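You operate a simulated robot arm through the tools that you are given. There is no shell and no other tool.

You run a simulated robot arm. Do the job below in one go: nothing can be reset, and whatever is moved stays where it is left.

JOB
Fit the orange segment and the grey guide block, and lock both.
Fine: segment on the hub, grey star knob loosened before and tightened after; block on the track, then push the green pull pin down.

Only the result counts: the job must be done as asked and must still hold three seconds after the hand-in. Knocking over, shifting, dropping, spilling or breaking anything else fails it.

ROBOT AND FRAMES
A 7-joint arm with a two-finger parallel gripper, fixed in place. Base frame: the origin is at the foot of the arm, x ahead of it, y to its left, z up. Units: mm, rad, N and s.
Its first joint turns from -2.601 to 2.601 rad. Payload 3.43 kg.
Tool frame: the origin (TCP) lies between the finger pads and is the grasp point; the fingertips stand 30 mm ahead of it; z points along the fingers, y is the line along which they close. Largest opening 94 mm; finger width 28, thickness 10; the body of the gripper, 50 by 96 mm, starts 55 mm behind the TCP.
Orientation is told as [roll, pitch, yaw] about the base's x, y, z axes, in that order, counted from this pose: with the fingers straight down and closing along the base's y, the tool's x points along the base's -x, its y along +y and its z along -z.

CONTROLS
- The arm moves only by the tool arm_command. Its argument "series" is a list of rows, each a list of 7 numbers: the shift along the base's x, y, z in units of 250 mm (1.0 is 250 mm), then the turn, a rotation vector about the base's x, y, z in units of 90 degrees (1.0 is 90 degrees), then the finger opening in mm, from 0 to 94. In form: [[x, y, z, rx, ry, rz, gripper], ...]. A call has 1 to 20 rows; each row is the pose to reach, as a shift and turn from the pose commanded when the call began. A call with a number of a shift or a turn outside -1 to 1 is refused whole. A row lasts 0.2 s, in which the tool goes at most 50 mm and 0.15 rad; a call with a longer step from one row to the next is refused whole, and so is a gripper value outside its range. Where a pose cannot be reached the arm comes as near as it can. A force on the tool above 40 N (or 10 N above the force at the start of the call, whichever is more), or a blocked arm, ends the call early, and 0.2 s more pass. The fingers move at their own pace (about 45 mm/s each) and stop on an object; they squeeze with about 23 N. The grip force told is the motor's: it shows also when the fingers shut on nothing. Time passes only in rows, and 0.2 s behind the last, so rows that repeat a pose let the fingers close. The reply holds the time, the measured pose of the TCP, the force on the tool along the base axes, the opening and the grip force, in the units named above and with some noise, with the torque about the TCP (base axes, N m) and any sound that the robot's microphone picked up, and new pictures: "pictures" is both (left out), scene, wrist or none.
- Cameras (640 x 400 px; columns grow to the right, rows downward): "scene" is fixed at [412.8, 492, 1425.7]; the picture's right is [1.00, -0.04, 0.00], its down [-0.02, -0.61, -0.79] and it looks along [0.03, 0.79, -0.61] (base axes); focal length 310 px, centre (320, 200). "wrist" rides on the gripper at [76, 14, -102] in the tool frame; the picture's right is [-0.18, 0.98, 0.00], its down [-0.75, -0.14, -0.64] and it looks along [-0.63, -0.12, 0.77] (tool axes); focal length 243 px, centre (320, 200). There is no depth. A picture from a camera that has moved, and an enlarged one, comes with that camera's place and axes in the base frame and with its lens. The place of the scene camera against the robot may be out by one fixed shift of up to 18 mm in any direction.
- inspect(camera, box): a new picture of the part [left, top, right, bottom] of that camera's present view, enlarged. No time passes.
- finish_job(): hands the job in; it is judged then, once.

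Places have to be worked out from the pictures, the camera data and where the tool is seen. Open the gripper and draw the arm clear of the work before you hand the job in, unless the task says otherwise.

The tools are called after "Call:" as a command line: name --pt "numbers of a row" for each row, then --argument value for the rest, lists and objects as JSON in quotes. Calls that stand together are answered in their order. arm_command: Moves the arm, as the interface text tells. Its arguments: {"type":"object","properties":{"series":{"type":"array","items":{"type":"array","items":{"type":"number"}}},"pictures":{"type":"string","enum":["both","scene","wrist","none"]}},"required":["series"]} The other tools are called the same way: inspect (camera, box) takes an enlarged picture of a part of a camera's view; finish_job () hands the job in.

At the start:

```text
clock: 0.0
position: [259.3, 953.7, 1195.9]
tcp_rot: [0.001, 0.0, 0.0]
force: [-1.2, -0.4, 0.9]
wrist_torque: [-0.01, -0.02, -0.02]
width: 94.1
gripper_force: 0.1
```

scene: 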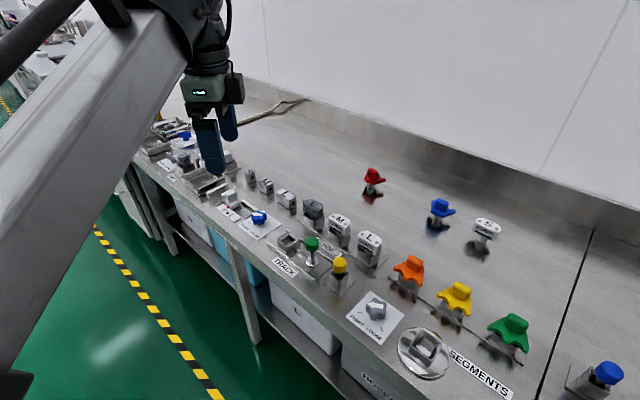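
wrist: 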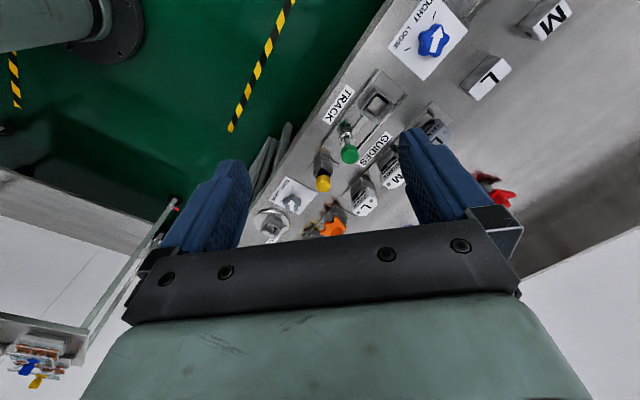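

I start by looking at the work closely in the scene view to identify the segment, hub, knob, track, block and pin.

Call:
inspect --camera "scene" --box '[320, 240, 540, 400]'

Call:
inspect --camera "scene" --box '[220, 160, 400, 300]'

Call:
inspect --camera "scene" --box '[130, 100, 290, 240]'

Call:
inspect --camera "wrist" --box '[240, 60, 480, 250]'

```text
2.50 times, centred on (430, 320) of scene
camera zoom: at [412.8, 492.0, 1425.7], right [1.0, -0.04, 0.0], down [-0.02, -0.61, -0.79], along [0.03, 0.79, -0.61], focal length 775 px, centre (45, -100)
```

zoom: 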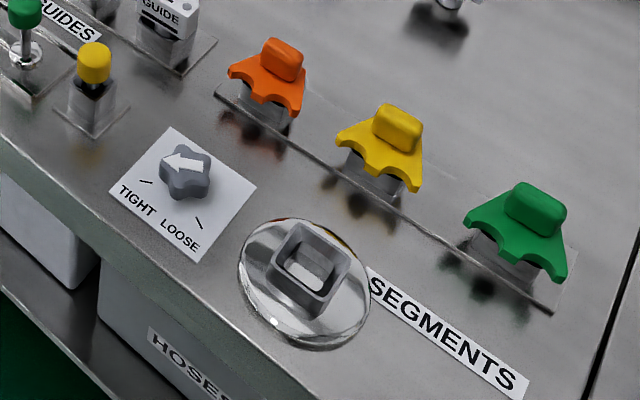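

```text
2.86 times, centred on (310, 230) of scene
camera zoom: at [412.8, 492.0, 1425.7], right [1.0, -0.04, 0.0], down [-0.02, -0.61, -0.79], along [0.03, 0.79, -0.61], focal length 886 px, centre (349, 114)
```

zoom: 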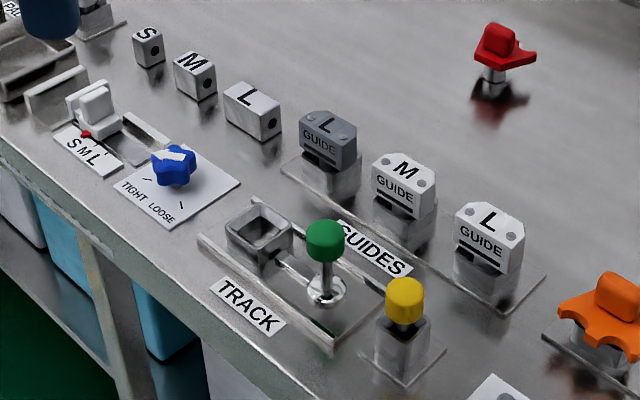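

```text
2.86 times, centred on (210, 170) of scene
camera zoom: at [412.8, 492.0, 1425.7], right [1.0, -0.04, 0.0], down [-0.02, -0.61, -0.79], along [0.03, 0.79, -0.61], focal length 886 px, centre (634, 286)
```

zoom: 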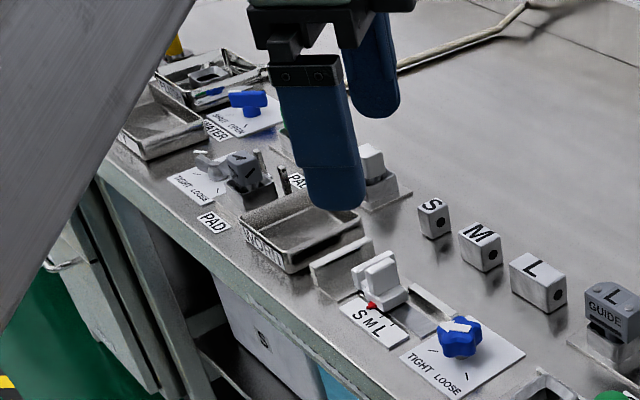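

```text
2.11 times, centred on (360, 155) of wrist
camera zoom: at [182.5, 966.6, 1299.7], right [0.18, 0.98, 0.0], down [0.75, -0.14, 0.64], along [0.63, -0.12, -0.77], focal length 511 px, centre (236, 295)
```

zoom: 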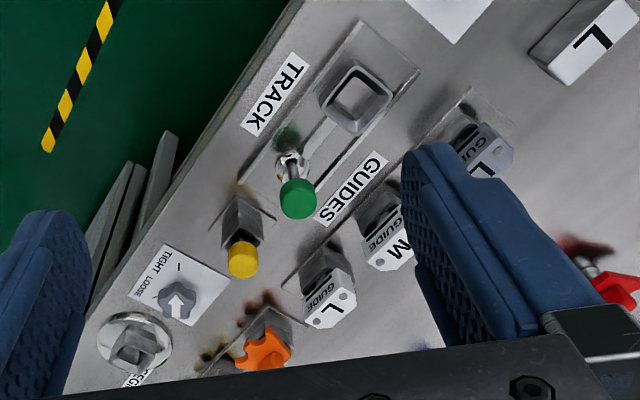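

The bench runs diagonally: by combining both cameras I place the hub near (600, 762, 870) and the track socket near (345, 1037, 880). I'm moving at a safe height to test the reach and get a better wrist view over the track.

Call:
arm_command --pt "0.1 0.03 0 0 0 0 94" --pt "0.2 0.06 0 0 0 0 94" --pt "0.3 0.09 0 0 0 0 94" --pt "0.4 0.12 0 0 0 0 94"

```text
clock: 1.0
position: [360.1, 984.4, 1196.6]
tcp_rot: [-0.001, 0.0, -0.001]
force: [-0.7, -0.5, 0.8]
wrist_torque: [0.01, -0.01, 0.01]
width: 94.0
gripper_force: 0.1
camera wrist: at [282.5, 997.4, 1299.6], right [0.18, 0.98, 0.0], down [0.75, -0.14, 0.64], along [0.63, -0.12, -0.77], focal length 243 px, centre (320, 200)
```

scene: 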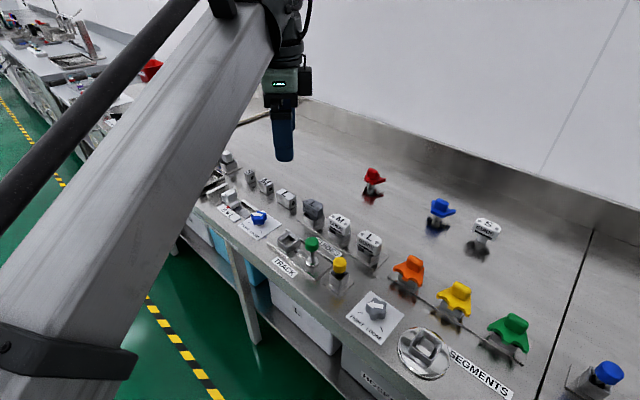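
wrist: 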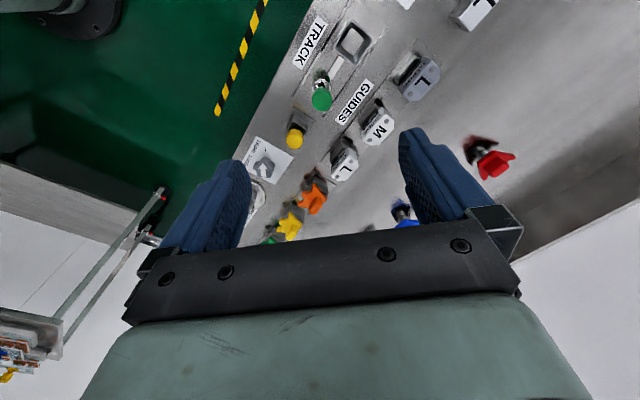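

The arm reaches radius 1048 at this height, and two wrist views put the green pin top at about (396, 977, 931), meaning the scene camera is off by about -18 mm in x. Now I turn the tool 45° and pull back to look at the knob, hub and segment.

Call:
arm_command --pt "0.02 -0.139 -0.04 0 0 0.0714 94" --pt "0.04 -0.278 -0.08 0 0 0.1428 94" --pt "0.07 -0.417 -0.12 0 0 0.2142 94" --pt "0.09 -0.556 -0.16 0 0 0.2857 94" --pt "0.11 -0.695 -0.2 0 0 0.357 94" --pt "0.14 -0.834 -0.25 0 0 0.4286 94" --pt "0.16 -0.97 -0.3 0 0 0.5 94"

```text
clock: 2.6
position: [400.1, 739.4, 1120.4]
tcp_rot: [0.0, -0.001, 0.79]
force: [-0.4, 0.1, 0.6]
wrist_torque: [-0.01, 0.01, 0.03]
width: 94.1
gripper_force: 0.1
camera wrist: at [335.4, 696.0, 1224.0], right [-0.57, 0.82, 0.0], down [0.63, 0.43, 0.64], along [0.53, 0.36, -0.77], focal length 243 px, centre (320, 200)
```

scene: 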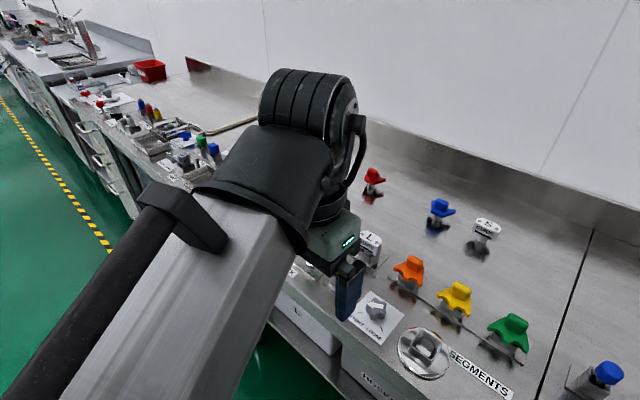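
wrist: 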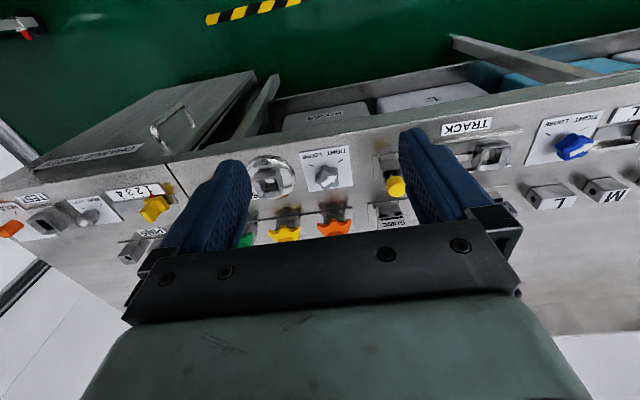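

I have a good view of the hub, knob and segment tops now; I zoom in.

Call:
inspect --camera "wrist" --box '[236, 130, 396, 245]'

Call:
inspect --camera "wrist" --box '[370, 90, 640, 250]'

```text
3.48 times, centred on (316, 188) of wrist
camera zoom: at [335.4, 696.0, 1224.0], right [-0.57, 0.82, 0.0], down [0.63, 0.43, 0.64], along [0.53, 0.36, -0.77], focal length 844 px, centre (334, 244)
```

zoom: 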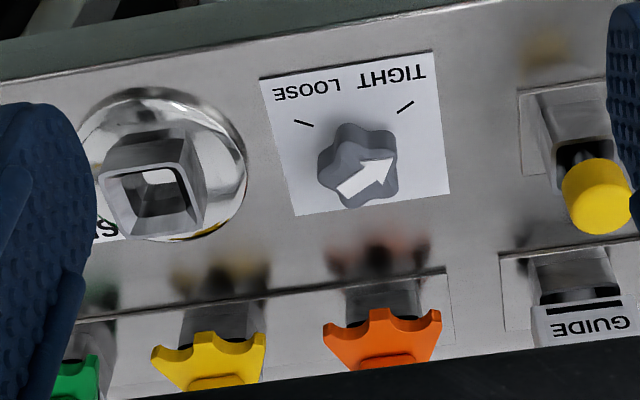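

```text
2.37 times, centred on (505, 170) of wrist
camera zoom: at [335.4, 696.0, 1224.0], right [-0.57, 0.82, 0.0], down [0.63, 0.43, 0.64], along [0.53, 0.36, -0.77], focal length 575 px, centre (-118, 271)
```

zoom: 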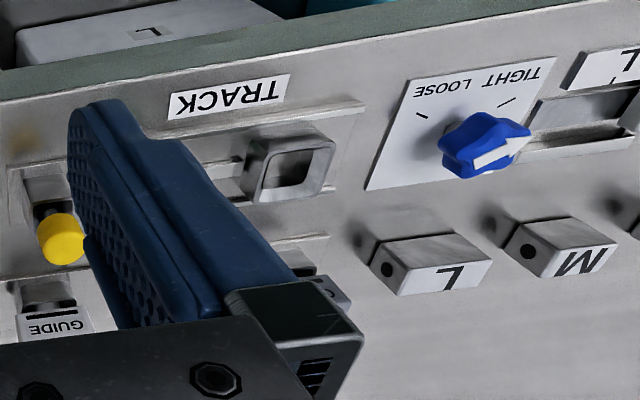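

I look at the underside features of segments and blocks from the scene camera to understand how they mate.

Call:
inspect --camera "scene" --box '[370, 240, 450, 300]'

Call:
inspect --camera "scene" --box '[350, 150, 510, 260]'

Call:
inspect --camera "scene" --box '[380, 310, 470, 390]'

Call:
inspect --camera "scene" --box '[340, 280, 420, 345]'

```text
6.67 times, centred on (410, 270) of scene
camera zoom: at [412.8, 492.0, 1425.7], right [1.0, -0.04, 0.0], down [-0.02, -0.61, -0.79], along [0.03, 0.79, -0.61], focal length 2067 px, centre (-280, -267)
```

zoom: 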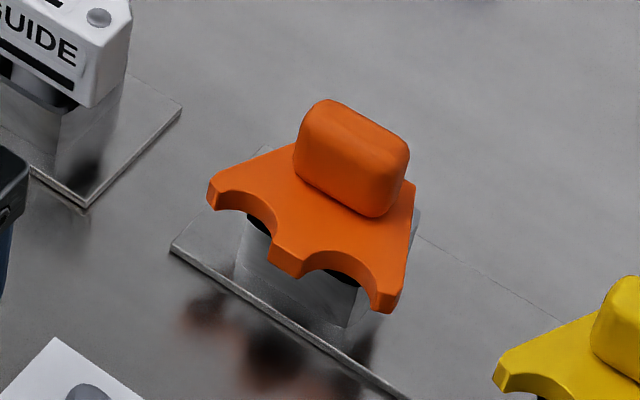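

```text
3.64 times, centred on (430, 205) of scene
camera zoom: at [412.8, 492.0, 1425.7], right [1.0, -0.04, 0.0], down [-0.02, -0.61, -0.79], along [0.03, 0.79, -0.61], focal length 1128 px, centre (-80, 182)
```

zoom: 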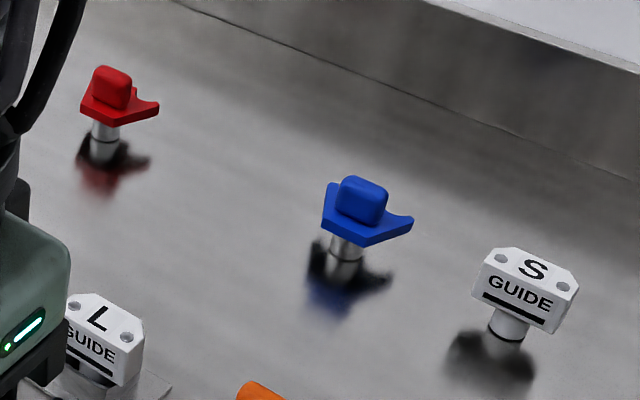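

```text
5.00 times, centred on (425, 350) of scene
camera zoom: at [412.8, 492.0, 1425.7], right [1.0, -0.04, 0.0], down [-0.02, -0.61, -0.79], along [0.03, 0.79, -0.61], focal length 1550 px, centre (-205, -550)
```

zoom: 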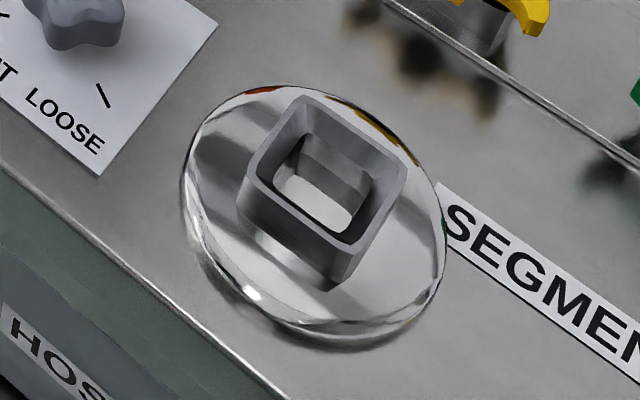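

```text
6.15 times, centred on (380, 312) of scene
camera zoom: at [412.8, 492.0, 1425.7], right [1.0, -0.04, 0.0], down [-0.02, -0.61, -0.79], along [0.03, 0.79, -0.61], focal length 1908 px, centre (-49, -492)
```

zoom: 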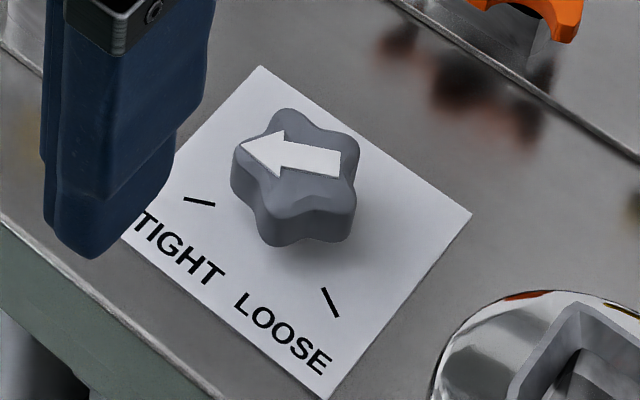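

Estimates: knob top about (517, 835, 893), hub rim about (595, 761, 882). I now go above the knob, staying clear in height, so the wrist camera can center on it.

Call:
arm_command --pt "0.1 0.08 -0.05 0 0 0 94" --pt "0.2 0.16 -0.15 0 0 0 94" --pt "0.3 0.24 -0.27 0 0 0 94" --pt "0.4 0.32 -0.38 0 0 0 94" --pt "0.468 0.384 -0.48 0 0 0 94" --pt "0.468 0.384 -0.48 0 0 0 94"

```text
clock: 4.0
position: [517.0, 836.1, 1000.5]
tcp_rot: [-0.001, 0.0, 0.786]
force: [0.6, -0.4, 0.7]
wrist_torque: [-0.03, 0.02, -0.03]
width: 93.8
gripper_force: 0.1
camera wrist: at [452.5, 792.1, 1103.9], right [-0.57, 0.82, 0.0], down [0.63, 0.43, 0.64], along [0.53, 0.36, -0.77], focal length 243 px, centre (320, 200)
```

scene: 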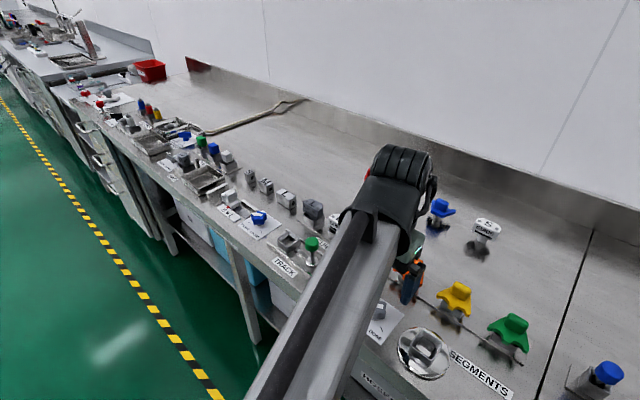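
wrist: 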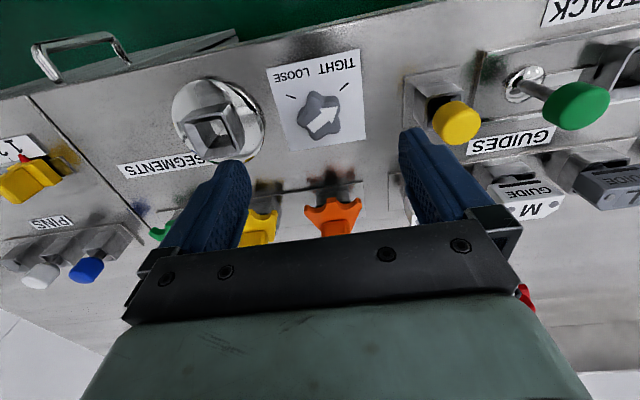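

The knob sits right below the TCP; I zoom for its details and the hub's orientation.

Call:
inspect --camera "wrist" --box '[250, 40, 390, 160]'

Call:
inspect --camera "wrist" --box '[150, 60, 290, 170]'

Call:
inspect --camera "wrist" --box '[260, 140, 400, 250]'

Call:
inspect --camera "wrist" --box '[380, 30, 640, 230]'

```text
3.33 times, centred on (320, 100) of wrist
camera zoom: at [452.5, 792.1, 1103.9], right [-0.57, 0.82, 0.0], down [0.63, 0.43, 0.64], along [0.53, 0.36, -0.77], focal length 809 px, centre (320, 533)
```

zoom: 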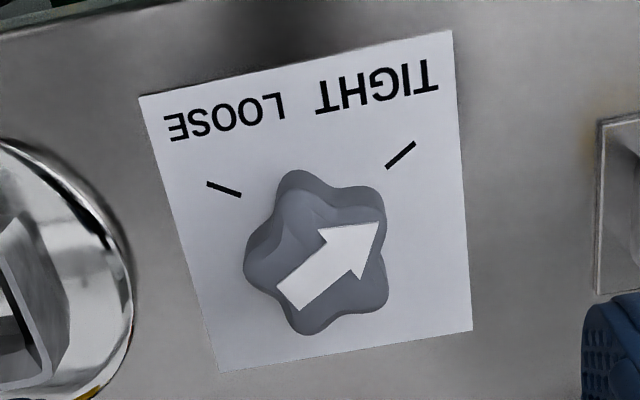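

```text
3.64 times, centred on (220, 115) of wrist
camera zoom: at [452.5, 792.1, 1103.9], right [-0.57, 0.82, 0.0], down [0.63, 0.43, 0.64], along [0.53, 0.36, -0.77], focal length 882 px, centre (684, 509)
```

zoom: 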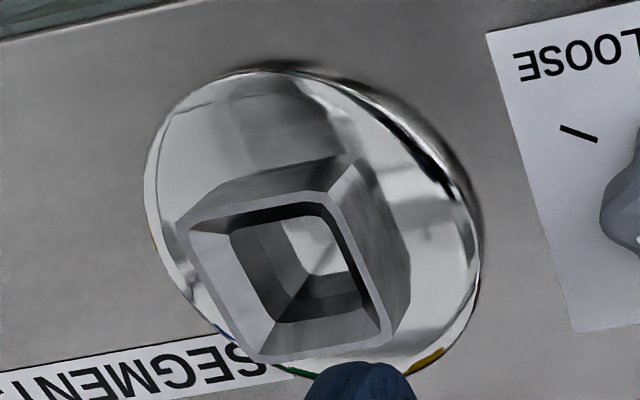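

```text
3.64 times, centred on (330, 195) of wrist
camera zoom: at [452.5, 792.1, 1103.9], right [-0.57, 0.82, 0.0], down [0.63, 0.43, 0.64], along [0.53, 0.36, -0.77], focal length 882 px, centre (284, 218)
```

zoom: 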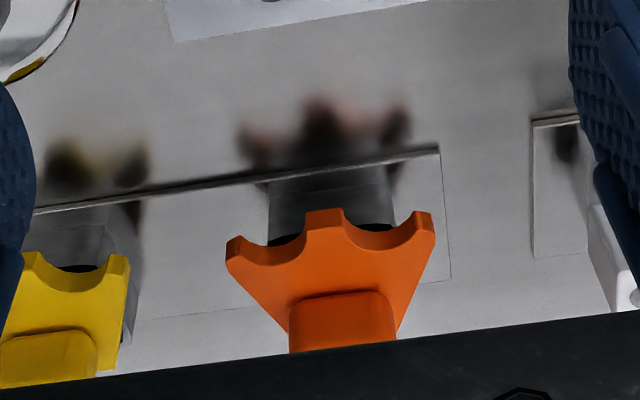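

```text
2.00 times, centred on (510, 130) of wrist
camera zoom: at [452.5, 792.1, 1103.9], right [-0.57, 0.82, 0.0], down [0.63, 0.43, 0.64], along [0.53, 0.36, -0.77], focal length 485 px, centre (-60, 340)
```

zoom: 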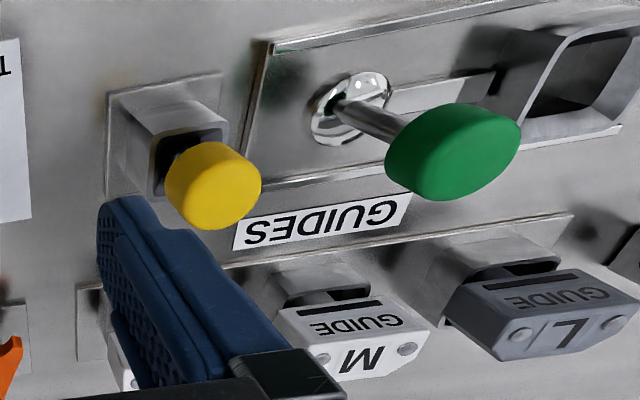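

Card geometry in two wrist views gives bench z ≈ 862.5, bench axes at exactly 45°, knob axis ≈ (521, 839), the arrow at TIGHT (165°) and LOOSE 120° counter-clockwise from it. I turn the tool so the closing line runs along a lobe axis (yaw ≈ 4°), narrow the fingers to 60, and descend part way to check.

Call:
arm_command --pt "0 0 0 0 0 -0.08 60" --pt "0.004 0.003 0 0 0 -0.16 60" --pt "0.008 0.006 0 0 0 -0.24 60" --pt "0.012 0.009 0 0 0 -0.32 60" --pt "0.015 0.012 -0.08 0 0 -0.4 60" --pt "0.017 0.012 -0.16 0 0 -0.4556 60" --pt "0.017 0.012 -0.16 0 0 -0.4556 60"

Call:
inspect --camera "wrist" --box '[220, 50, 420, 175]'

```text
clock: 5.6
position: [520.2, 839.5, 961.8]
tcp_rot: [0.001, -0.001, 0.068]
force: [-0.3, 0.9, 0.3]
wrist_torque: [0.01, 0.02, -0.02]
width: 60.1
gripper_force: 0.1
camera wrist: at [443.2, 847.6, 1064.8], right [0.12, 0.99, 0.0], down [0.76, -0.09, 0.64], along [0.64, -0.07, -0.77], focal length 243 px, centre (320, 200)
```

scene: 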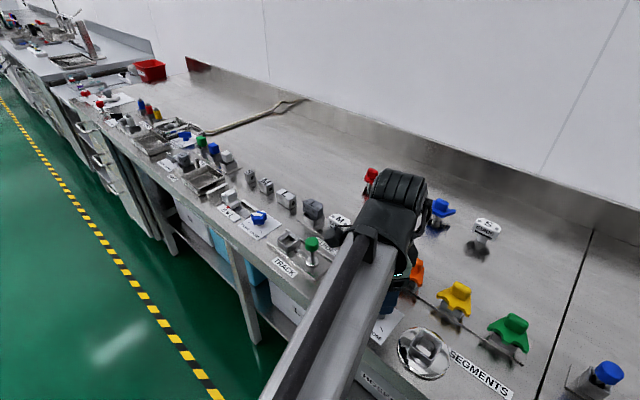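
wrist: 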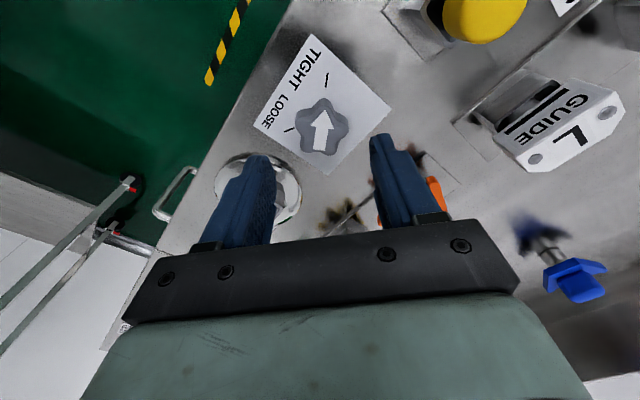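

```text
3.20 times, centred on (320, 112) of wrist
camera zoom: at [443.2, 847.6, 1064.8], right [0.12, 0.99, 0.0], down [0.76, -0.09, 0.64], along [0.64, -0.07, -0.77], focal length 776 px, centre (320, 480)
```

zoom: 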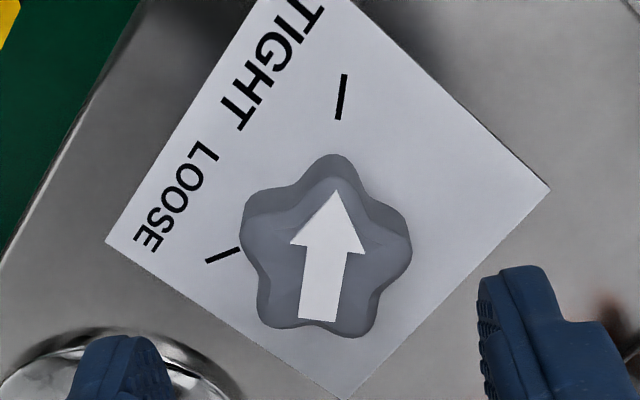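

The tool is aligned within 1 mm of the knob axis and along the lobe. I descend so the fingertips are about 5 mm above the card, then close.

Call:
arm_command --pt "0 0.002 -0.1 0 0 0 60" --pt "0 0.002 -0.2 0 0 0 60" --pt "0 0.002 -0.252 0 0 0 60" --pt "0 0.002 -0.252 0 0 0 60" --pictures "wrist"

```text
clock: 6.6
position: [521.7, 840.2, 897.7]
tcp_rot: [-0.002, 0.001, 0.07]
force: [0.4, -0.1, 0.1]
wrist_torque: [0.0, 0.0, -0.01]
width: 60.0
gripper_force: 0.0
camera wrist: at [443.4, 848.0, 1001.7], right [0.11, 0.99, 0.0], down [0.76, -0.09, 0.64], along [0.64, -0.07, -0.77], focal length 243 px, centre (320, 200)
```

wrist: 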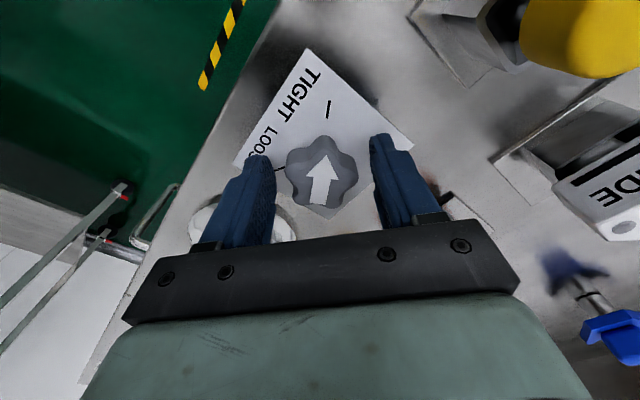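

The knob is centred between the fingers, overlap is about 20 mm. Closing on it now.

Call:
arm_command --pt "0 0 0 0 0 0 20" --pt "0 0 0 0 0 0 20" --pt "0 0 0 0 0 0 20" --pictures "wrist"

```text
clock: 7.4
position: [520.9, 840.6, 898.1]
tcp_rot: [0.0, 0.0, 0.068]
force: [-1.2, 0.9, -0.4]
wrist_torque: [-0.03, -0.01, 0.01]
width: 38.6
gripper_force: 44.3
camera wrist: at [443.4, 848.2, 1001.8], right [0.11, 0.99, 0.0], down [0.76, -0.09, 0.64], along [0.64, -0.07, -0.77], focal length 243 px, centre (320, 200)
```

wrist: 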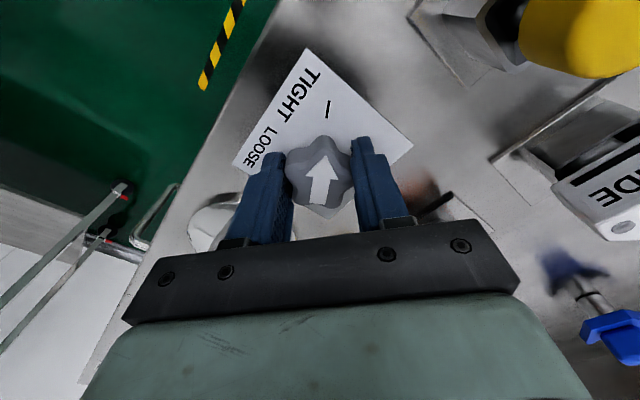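

Gripped at 38.6 mm. Turning counter-clockwise the first 60° and watching the torque.

Call:
arm_command --pt "0 0 0 0 0 0.0833 20" --pt "0 0 0 0 0 0.1667 20" --pt "0 0 0 0 0 0.25 20" --pt "0 0 0 0 0 0.3333 20" --pt "0 0 0 0 0 0.4167 20" --pt "0 0 0 0 0 0.5 20" --pt "0 0 0 0 0 0.5833 20" --pt "0 0 0 0 0 0.6667 20" --pictures "wrist"

```text
clock: 9.2
position: [521.9, 840.0, 897.7]
tcp_rot: [-0.002, 0.0, 1.119]
force: [9.6, -12.4, -6.0]
wrist_torque: [1.3, -0.25, 0.03]
width: 38.4
gripper_force: 44.8
camera wrist: at [474.5, 776.5, 1001.8], right [-0.8, 0.59, 0.0], down [0.46, 0.62, 0.64], along [0.38, 0.52, -0.77], focal length 243 px, centre (320, 200)
```

wrist: 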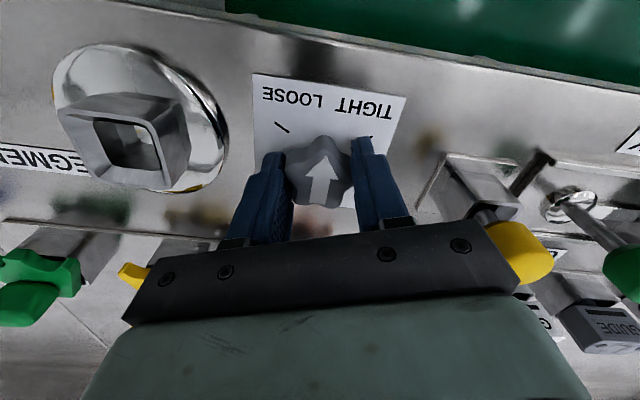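

Side forces of about 15 N with a torque have appeared; the push comes from the yellow pin's direction, so I check the close-up pictures before going further.

Call:
inspect --camera "wrist" --box '[420, 130, 620, 300]'

Call:
inspect --camera "scene" --box '[300, 200, 460, 320]'

Call:
inspect --camera "wrist" --box '[240, 80, 420, 240]'

```text
2.35 times, centred on (520, 215) of wrist
camera zoom: at [474.5, 776.5, 1001.8], right [-0.8, 0.59, 0.0], down [0.46, 0.62, 0.64], along [0.38, 0.52, -0.77], focal length 571 px, centre (-151, 165)
```

zoom: 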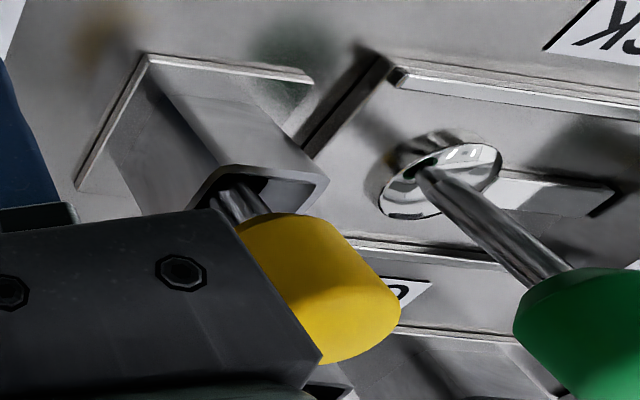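

```text
3.33 times, centred on (380, 260) of scene
camera zoom: at [412.8, 492.0, 1425.7], right [1.0, -0.04, 0.0], down [-0.02, -0.61, -0.79], along [0.03, 0.79, -0.61], focal length 1034 px, centre (120, 0)
```

zoom: 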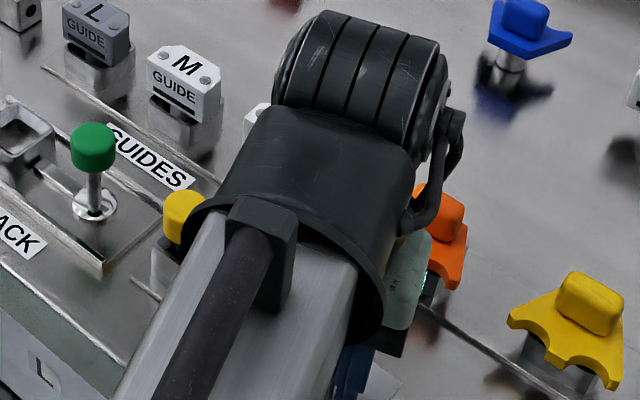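

```text
2.50 times, centred on (330, 160) of wrist
camera zoom: at [474.5, 776.5, 1001.8], right [-0.8, 0.59, 0.0], down [0.46, 0.62, 0.64], along [0.38, 0.52, -0.77], focal length 606 px, centre (295, 300)
```

zoom: 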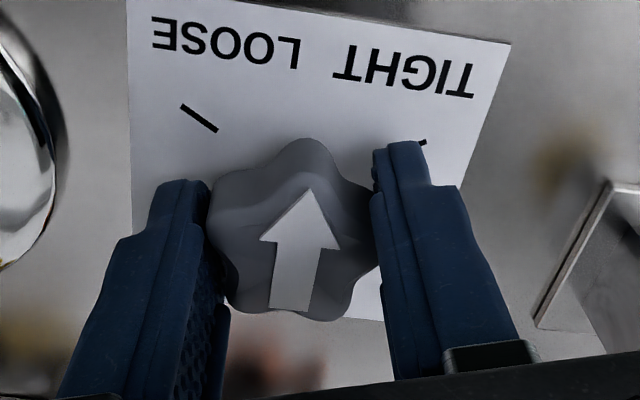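

No contact with the yellow pin is visible and its estimated clearance is over 15 mm, and the arrow followed the tool, so this looks like slight eccentricity of the grip. I shift the tool about 1.5 mm along the reaction force to see if it relaxes.

Call:
arm_command --pt "0.002 -0.0025 0 0 0 0 20" --pt "0.004 -0.005 0 0 0 0 20" --pt "0.004 -0.005 0 0 0 0 20" --pictures "none"

```text
clock: 10.0
position: [521.6, 839.6, 898.4]
tcp_rot: [-0.001, 0.0, 1.117]
force: [4.8, -3.5, -1.5]
wrist_torque: [-1.03, -0.29, -0.01]
width: 38.3
gripper_force: 45.1
```

Forces dropped to about 6 N, so it was grip eccentricity. I continue turning another 30°.

Call:
arm_command --pt "0 0 0 0 0 0.0833 20" --pt "0 0 0 0 0 0.1667 20" --pt "0 0 0 0 0 0.25 20" --pt "0 0 0 0 0 0.3333 20" --pictures "wrist"

```text
clock: 11.0
position: [523.3, 839.7, 899.1]
tcp_rot: [0.0, 0.0, 1.642]
force: [9.3, 3.1, -1.2]
wrist_torque: [-1.12, 0.37, -0.02]
width: 38.6
gripper_force: 45.0
camera wrist: at [512.4, 761.5, 1001.7], right [-0.99, 0.11, 0.0], down [0.09, 0.76, 0.64], along [0.07, 0.64, -0.77], focal length 243 px, centre (320, 200)
```

wrist: 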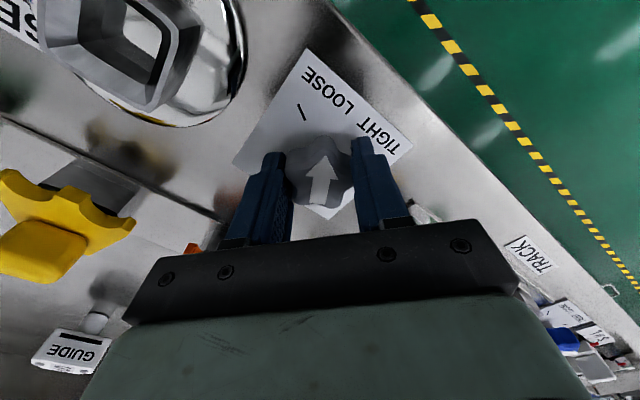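

The arrow keeps following. I continue the last 30° with a 1 mm corrective shift along +x.

Call:
arm_command --pt "0.002 0 0 0 0 0.0833 20" --pt "0.004 0.001 0 0 0 0.1667 20" --pt "0.004 0.001 0 0 0 0.25 20" --pt "0.004 0.001 0 0 0 0.3333 20" --pt "0.004 0.001 0 0 0 0.3333 20" --pictures "wrist"

Call:
inspect --camera "wrist" --box '[240, 40, 420, 220]'

```text
clock: 12.2
position: [522.5, 838.6, 899.2]
tcp_rot: [0.0, 0.0, 2.167]
force: [2.4, 2.3, 0.6]
wrist_torque: [0.63, -0.02, -0.1]
width: 38.5
gripper_force: 45.2
camera wrist: at [552.5, 767.6, 1001.7], right [-0.92, -0.4, 0.0], down [-0.31, 0.7, 0.64], along [-0.26, 0.59, -0.77], focal length 243 px, centre (320, 200)
```

wrist: 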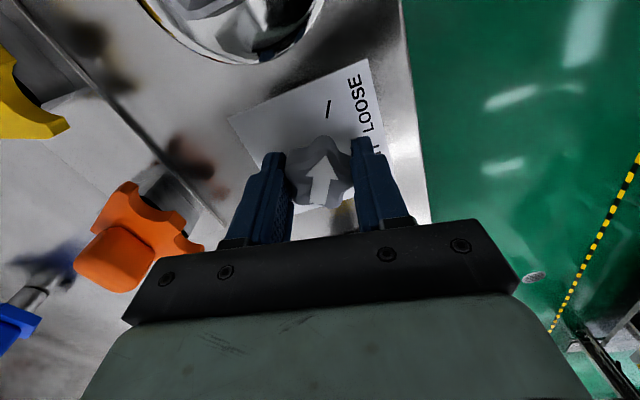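

```text
2.22 times, centred on (330, 130) of wrist
camera zoom: at [552.5, 767.6, 1001.7], right [-0.92, -0.4, 0.0], down [-0.31, 0.7, 0.64], along [-0.26, 0.59, -0.77], focal length 539 px, centre (298, 356)
```

zoom: 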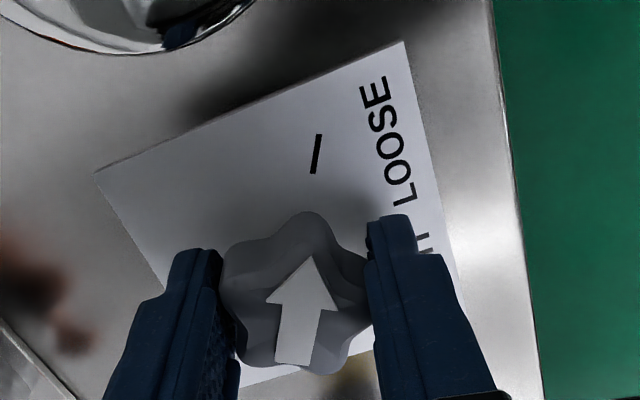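

The arrow now points at the LOOSE tick. I open, lift straight up, and then move above the orange segment while turning back to yaw 45°.

Call:
arm_command --pt "0 0 0 0 0 0 60" --pt "0 0 0 0 0 0 60" --pt "0 0 0.12 0 0 0 60" --pt "0 0 0.28 0 0 0 60" --pt "0 0 0.45 0 0 0 60" --pt "0.02 0.015 0.45 0 0 -0.09 60" --pt "0.05 0.045 0.45 0 0 -0.18 60" --pt "0.09 0.08 0.45 0 0 -0.27 60" --pt "0.13 0.115 0.45 0 0 -0.36 60" --pt "0.17 0.15 0.45 0 0 -0.45 60" --pt "0.21 0.185 0.45 0 0 -0.54 60" --pt "0.25 0.22 0.45 0 0 -0.63 60" --pt "0.29 0.255 0.45 0 0 -0.72 60" --pt "0.32 0.285 0.45 0 0 -0.8 60" --pt "0.346 0.306 0.45 0 0 -0.8796 60" --pt "0.346 0.306 0.45 0 0 -0.8796 60"

Call:
inspect --camera "wrist" --box '[230, 30, 410, 200]'

```text
clock: 15.6
position: [609.3, 915.5, 1010.7]
tcp_rot: [0.0, 0.0, 0.782]
force: [-0.6, -0.9, -0.4]
wrist_torque: [-0.01, 0.02, -0.03]
width: 60.2
gripper_force: 0.0
camera wrist: at [544.4, 871.2, 1114.4], right [-0.56, 0.83, 0.0], down [0.63, 0.43, 0.64], along [0.53, 0.36, -0.77], focal length 243 px, centre (320, 200)
```

scene: 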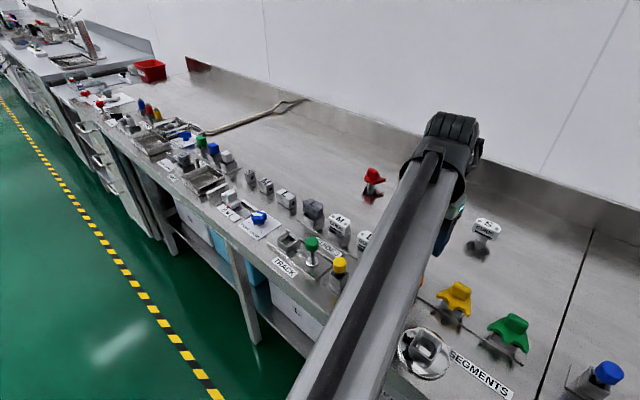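
wrist: 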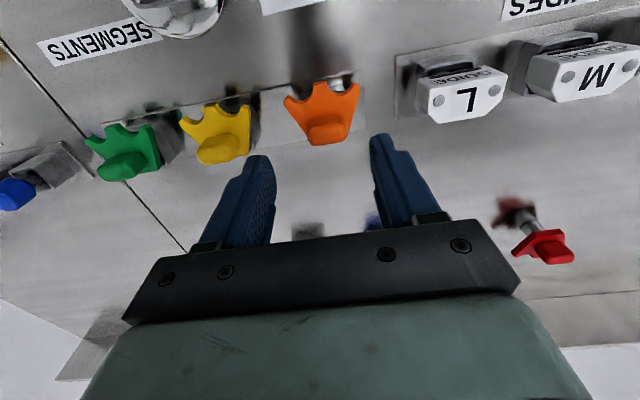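

```text
2.35 times, centred on (320, 115) of wrist
camera zoom: at [544.4, 871.2, 1114.4], right [-0.56, 0.83, 0.0], down [0.63, 0.43, 0.64], along [0.53, 0.36, -0.77], focal length 571 px, centre (320, 400)
```

zoom: 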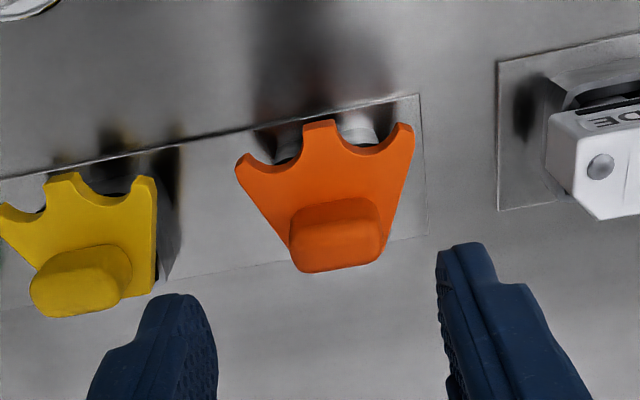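

Handle appears ~5 mm toward +b and +n from the TCP, segment axis aligned to the bench (45°). I shift over it and lower 30 mm to refine.

Call:
arm_command --pt "0.001 0.016 -0.06 0 0 0 60" --pt "0.001 0.03 -0.12 0 0 0 60" --pt "0.001 0.03 -0.12 0 0 0 60" --pictures "wrist"

Call:
inspect --camera "wrist" --box '[250, 70, 390, 200]'

```text
clock: 16.4
position: [609.5, 923.1, 980.2]
tcp_rot: [-0.001, -0.001, 0.782]
force: [0.2, -0.8, -0.1]
wrist_torque: [-0.01, -0.01, -0.01]
width: 59.9
gripper_force: 0.1
camera wrist: at [544.7, 878.7, 1083.9], right [-0.56, 0.83, 0.0], down [0.63, 0.43, 0.64], along [0.53, 0.36, -0.77], focal length 243 px, centre (320, 200)
```

wrist: 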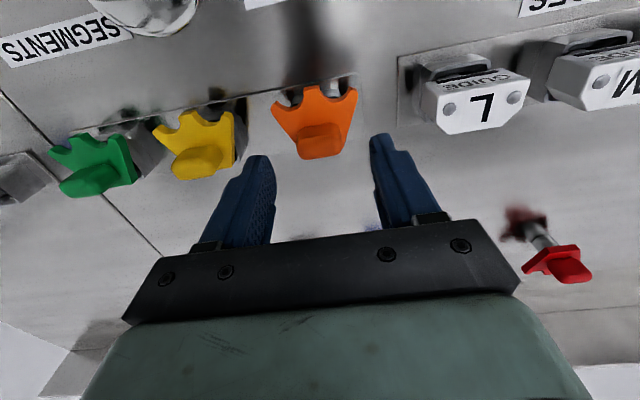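

```text
3.08 times, centred on (320, 135) of wrist
camera zoom: at [544.7, 878.7, 1083.9], right [-0.56, 0.83, 0.0], down [0.63, 0.43, 0.64], along [0.53, 0.36, -0.77], focal length 746 px, centre (320, 400)
```

zoom: 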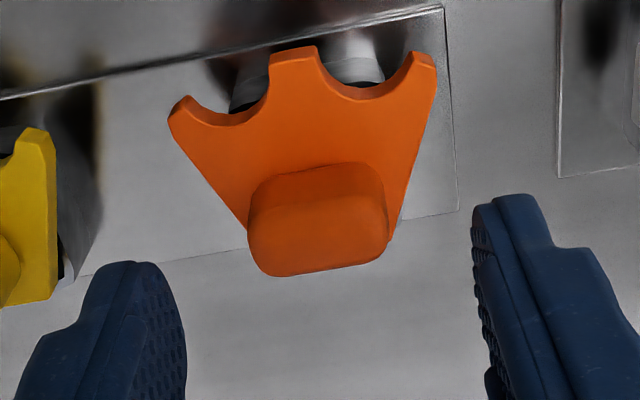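

Combining scene and wrist rays the handle top is about (613, 926, 923). I shift 4 mm outward, descend to TCP z = 945 and look again.

Call:
arm_command --pt "0.01 0.01 -0.07 0 0 0 60" --pt "0.012 0.011 -0.14 0 0 0 60" --pt "0.012 0.011 -0.14 0 0 0 60" --pictures "wrist"

Call:
inspect --camera "wrist" --box '[250, 80, 390, 210]'

```text
clock: 17.2
position: [612.8, 926.5, 945.2]
tcp_rot: [0.002, 0.0, 0.783]
force: [-0.1, -0.3, 0.2]
wrist_torque: [-0.01, 0.01, 0.02]
width: 60.0
gripper_force: 0.1
camera wrist: at [547.6, 881.2, 1048.9], right [-0.56, 0.83, 0.0], down [0.63, 0.43, 0.64], along [0.53, 0.36, -0.77], focal length 243 px, centre (320, 200)
```

wrist: 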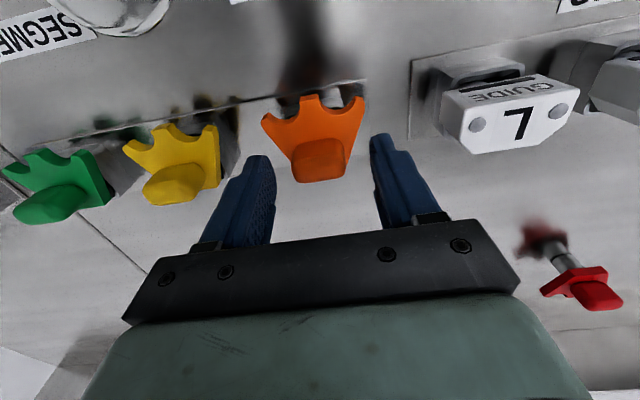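

```text
3.08 times, centred on (320, 145) of wrist
camera zoom: at [547.6, 881.2, 1048.9], right [-0.56, 0.83, 0.0], down [0.63, 0.43, 0.64], along [0.53, 0.36, -0.77], focal length 746 px, centre (320, 369)
```

zoom: 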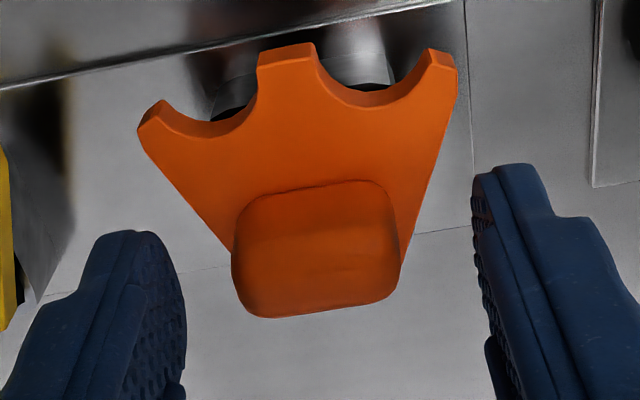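

The handle is centred in column and slightly outward; I shift 4 mm outward, descend to TCP z≈935 and close on the handle.

Call:
arm_command --pt "0.011 0.011 -0.02 0 0 0 60" --pt "0.011 0.011 -0.04 0 0 0 60" --pt "0.011 0.011 -0.04 0 0 0 60" --pt "0.011 0.011 -0.04 0 0 0 10" --pt "0.011 0.011 -0.04 0 0 0 10" --pt "0.011 0.011 -0.04 0 0 0 10" --pt "0.011 0.011 -0.04 0 0 0 10" --pictures "wrist"

Call:
inspect --camera "wrist" --box '[250, 80, 390, 210]'

```text
clock: 18.8
position: [614.8, 929.9, 935.9]
tcp_rot: [0.0, 0.0, 0.783]
force: [0.9, 0.0, 0.2]
wrist_torque: [-0.03, -0.01, 0.03]
width: 33.2
gripper_force: 22.8
camera wrist: at [550.4, 884.4, 1038.9], right [-0.56, 0.83, 0.0], down [0.63, 0.43, 0.64], along [0.53, 0.36, -0.77], focal length 243 px, centre (320, 200)
```

wrist: 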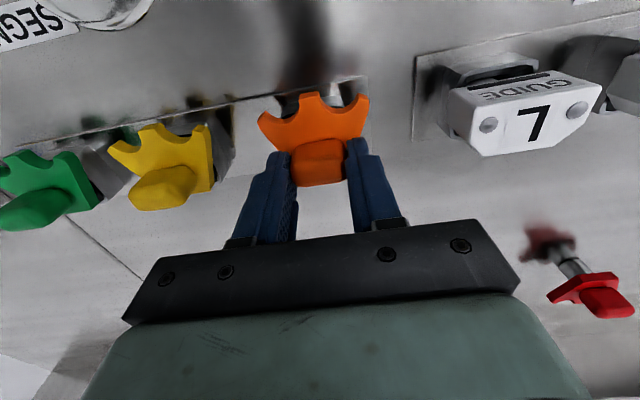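

```text
3.08 times, centred on (320, 145) of wrist
camera zoom: at [550.4, 884.4, 1038.9], right [-0.56, 0.83, 0.0], down [0.63, 0.43, 0.64], along [0.53, 0.36, -0.77], focal length 746 px, centre (320, 369)
```

zoom: 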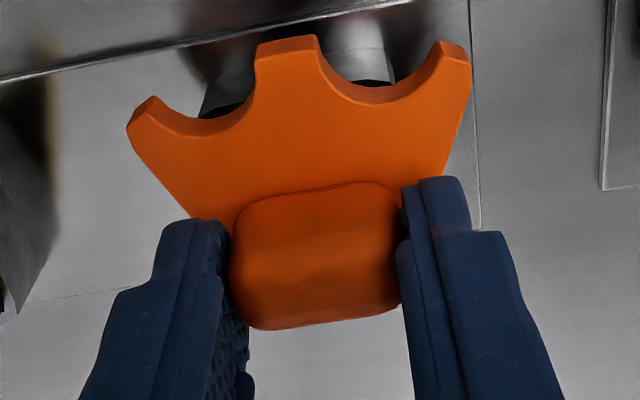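

Grip holds at 33.2 mm. Now I lift the segment straight up 75 mm and look at what hangs below it and at the empty stand.

Call:
arm_command --pt "0 0 0.02 0 0 0 10" --pt "0 0 0.06 0 0 0 10" --pt "0 0 0.12 0 0 0 10" --pt "0 0 0.18 0 0 0 10" --pt "0 0 0.24 0 0 0 10" --pt "0 0 0.3 0 0 0 10" --pt "0 0 0.3 0 0 0 10"

Call:
inspect --camera "wrist" --box '[230, 30, 410, 210]'

Call:
inspect --camera "scene" --box '[370, 200, 470, 300]'

```text
clock: 20.4
position: [615.5, 928.5, 1011.1]
tcp_rot: [0.0, 0.0, 0.784]
force: [0.0, -0.5, -1.0]
wrist_torque: [0.0, 0.03, 0.03]
width: 33.4
gripper_force: 23.1
camera wrist: at [550.6, 884.3, 1114.5], right [-0.56, 0.83, 0.0], down [0.63, 0.43, 0.64], along [0.53, 0.36, -0.77], focal length 243 px, centre (320, 200)
```

scene: 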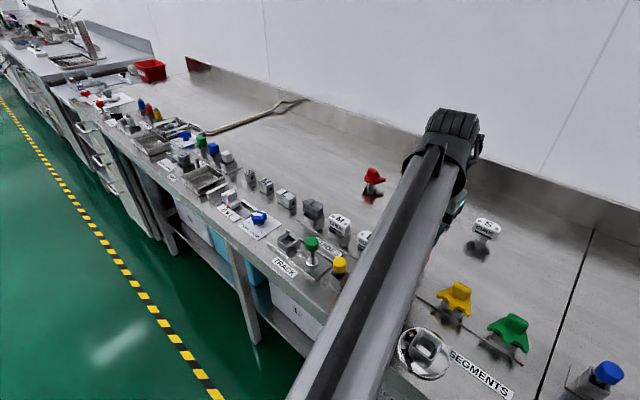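
wrist: 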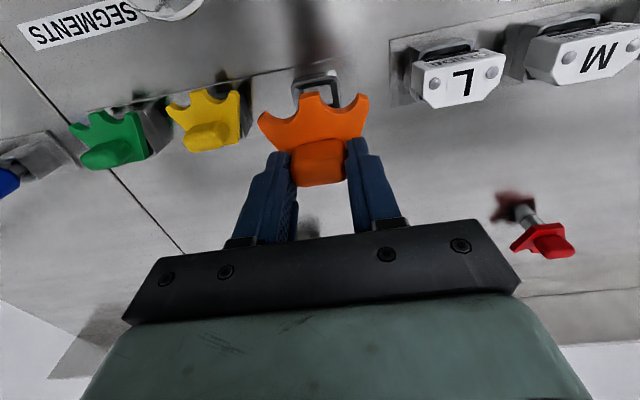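

```text
2.22 times, centred on (320, 120) of wrist
camera zoom: at [550.6, 884.3, 1114.5], right [-0.56, 0.83, 0.0], down [0.63, 0.43, 0.64], along [0.53, 0.36, -0.77], focal length 539 px, centre (320, 378)
```

zoom: 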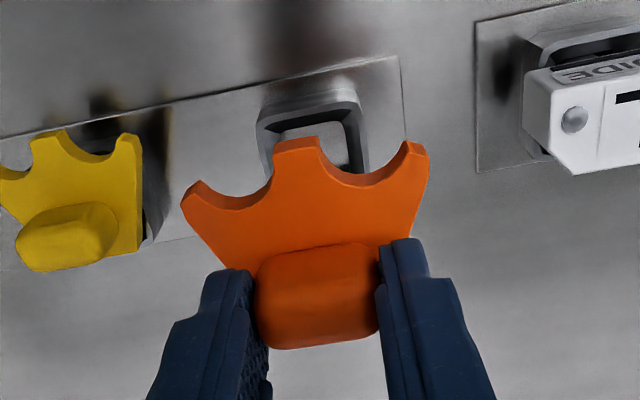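

```text
4.00 times, centred on (420, 250) of scene
camera zoom: at [412.8, 492.0, 1425.7], right [1.0, -0.04, 0.0], down [-0.02, -0.61, -0.79], along [0.03, 0.79, -0.61], focal length 1240 px, centre (-80, 0)
```

zoom: 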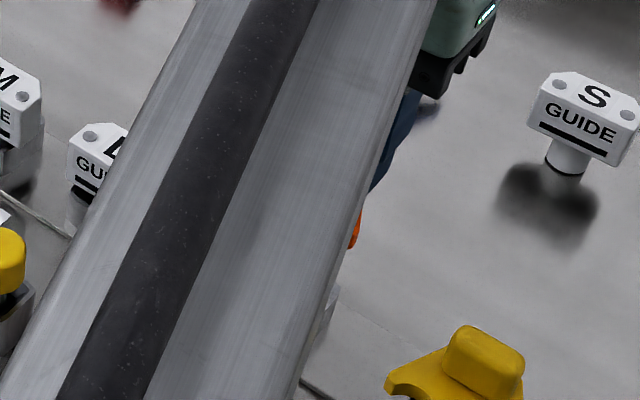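

The segment is free and the empty stand socket is visible. I will use its rim's image position as the reference for aligning over the hub, so I record it in a close zoom.

Call:
inspect --camera "wrist" --box '[280, 55, 360, 105]'

```text
8.00 times, centred on (320, 80) of wrist
camera zoom: at [550.6, 884.3, 1114.5], right [-0.56, 0.83, 0.0], down [0.63, 0.43, 0.64], along [0.53, 0.36, -0.77], focal length 1941 px, centre (320, 1160)
```

zoom: 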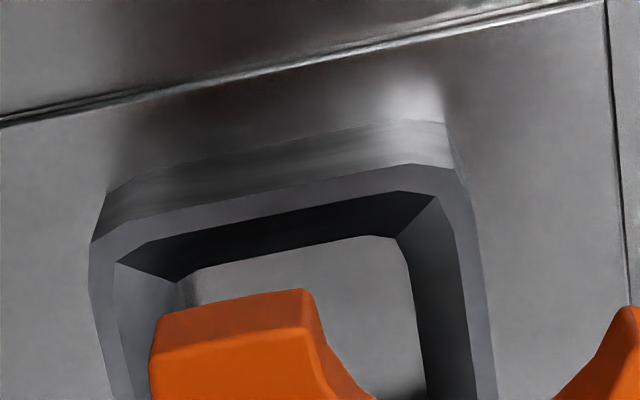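

Reference rim recorded. I carry the segment at z≈1010 to above the hub (estimated TCP target (605.5, 769)).

Call:
arm_command --pt "-0.006 -0.1 0 0 0 0 10" --pt "-0.012 -0.22 0 0 0 0 10" --pt "-0.02 -0.36 0 0 0 0 10" --pt "-0.028 -0.5 0 0 0 0 10" --pt "-0.036 -0.6 0 0 0 0 10" --pt "-0.039 -0.64 0 0 0 0 10" --pt "-0.039 -0.64 0 0 0 0 10"

Call:
inspect --camera "wrist" --box '[270, 50, 366, 110]'

```text
clock: 22.0
position: [605.1, 769.2, 1011.0]
tcp_rot: [0.0, 0.0, 0.784]
force: [0.2, 0.4, -1.7]
wrist_torque: [0.01, 0.01, 0.02]
width: 33.3
gripper_force: 23.2
camera wrist: at [540.6, 724.5, 1114.7], right [-0.56, 0.83, 0.0], down [0.63, 0.43, 0.64], along [0.53, 0.36, -0.77], focal length 243 px, centre (320, 200)
```

scene: 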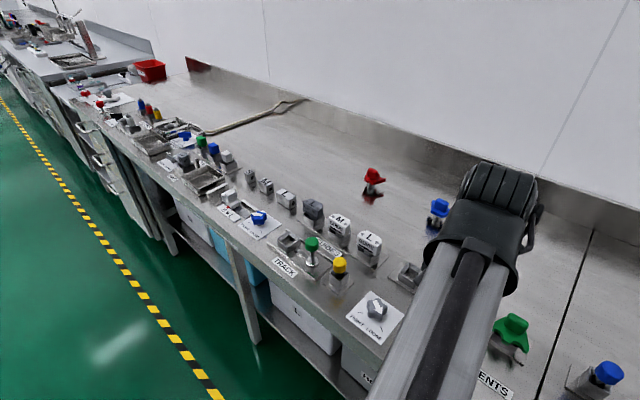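
wrist: 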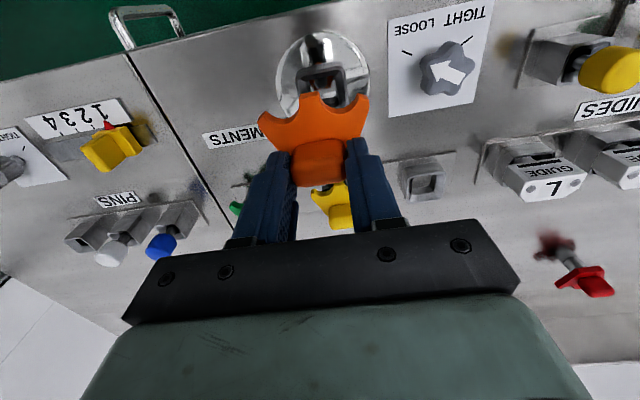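

```text
6.67 times, centred on (318, 80) of wrist
camera zoom: at [540.6, 724.5, 1114.7], right [-0.56, 0.83, 0.0], down [0.63, 0.43, 0.64], along [0.53, 0.36, -0.77], focal length 1618 px, centre (333, 1000)
```

zoom: 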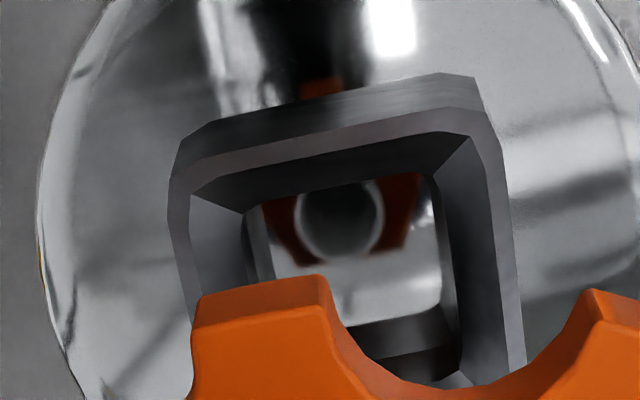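

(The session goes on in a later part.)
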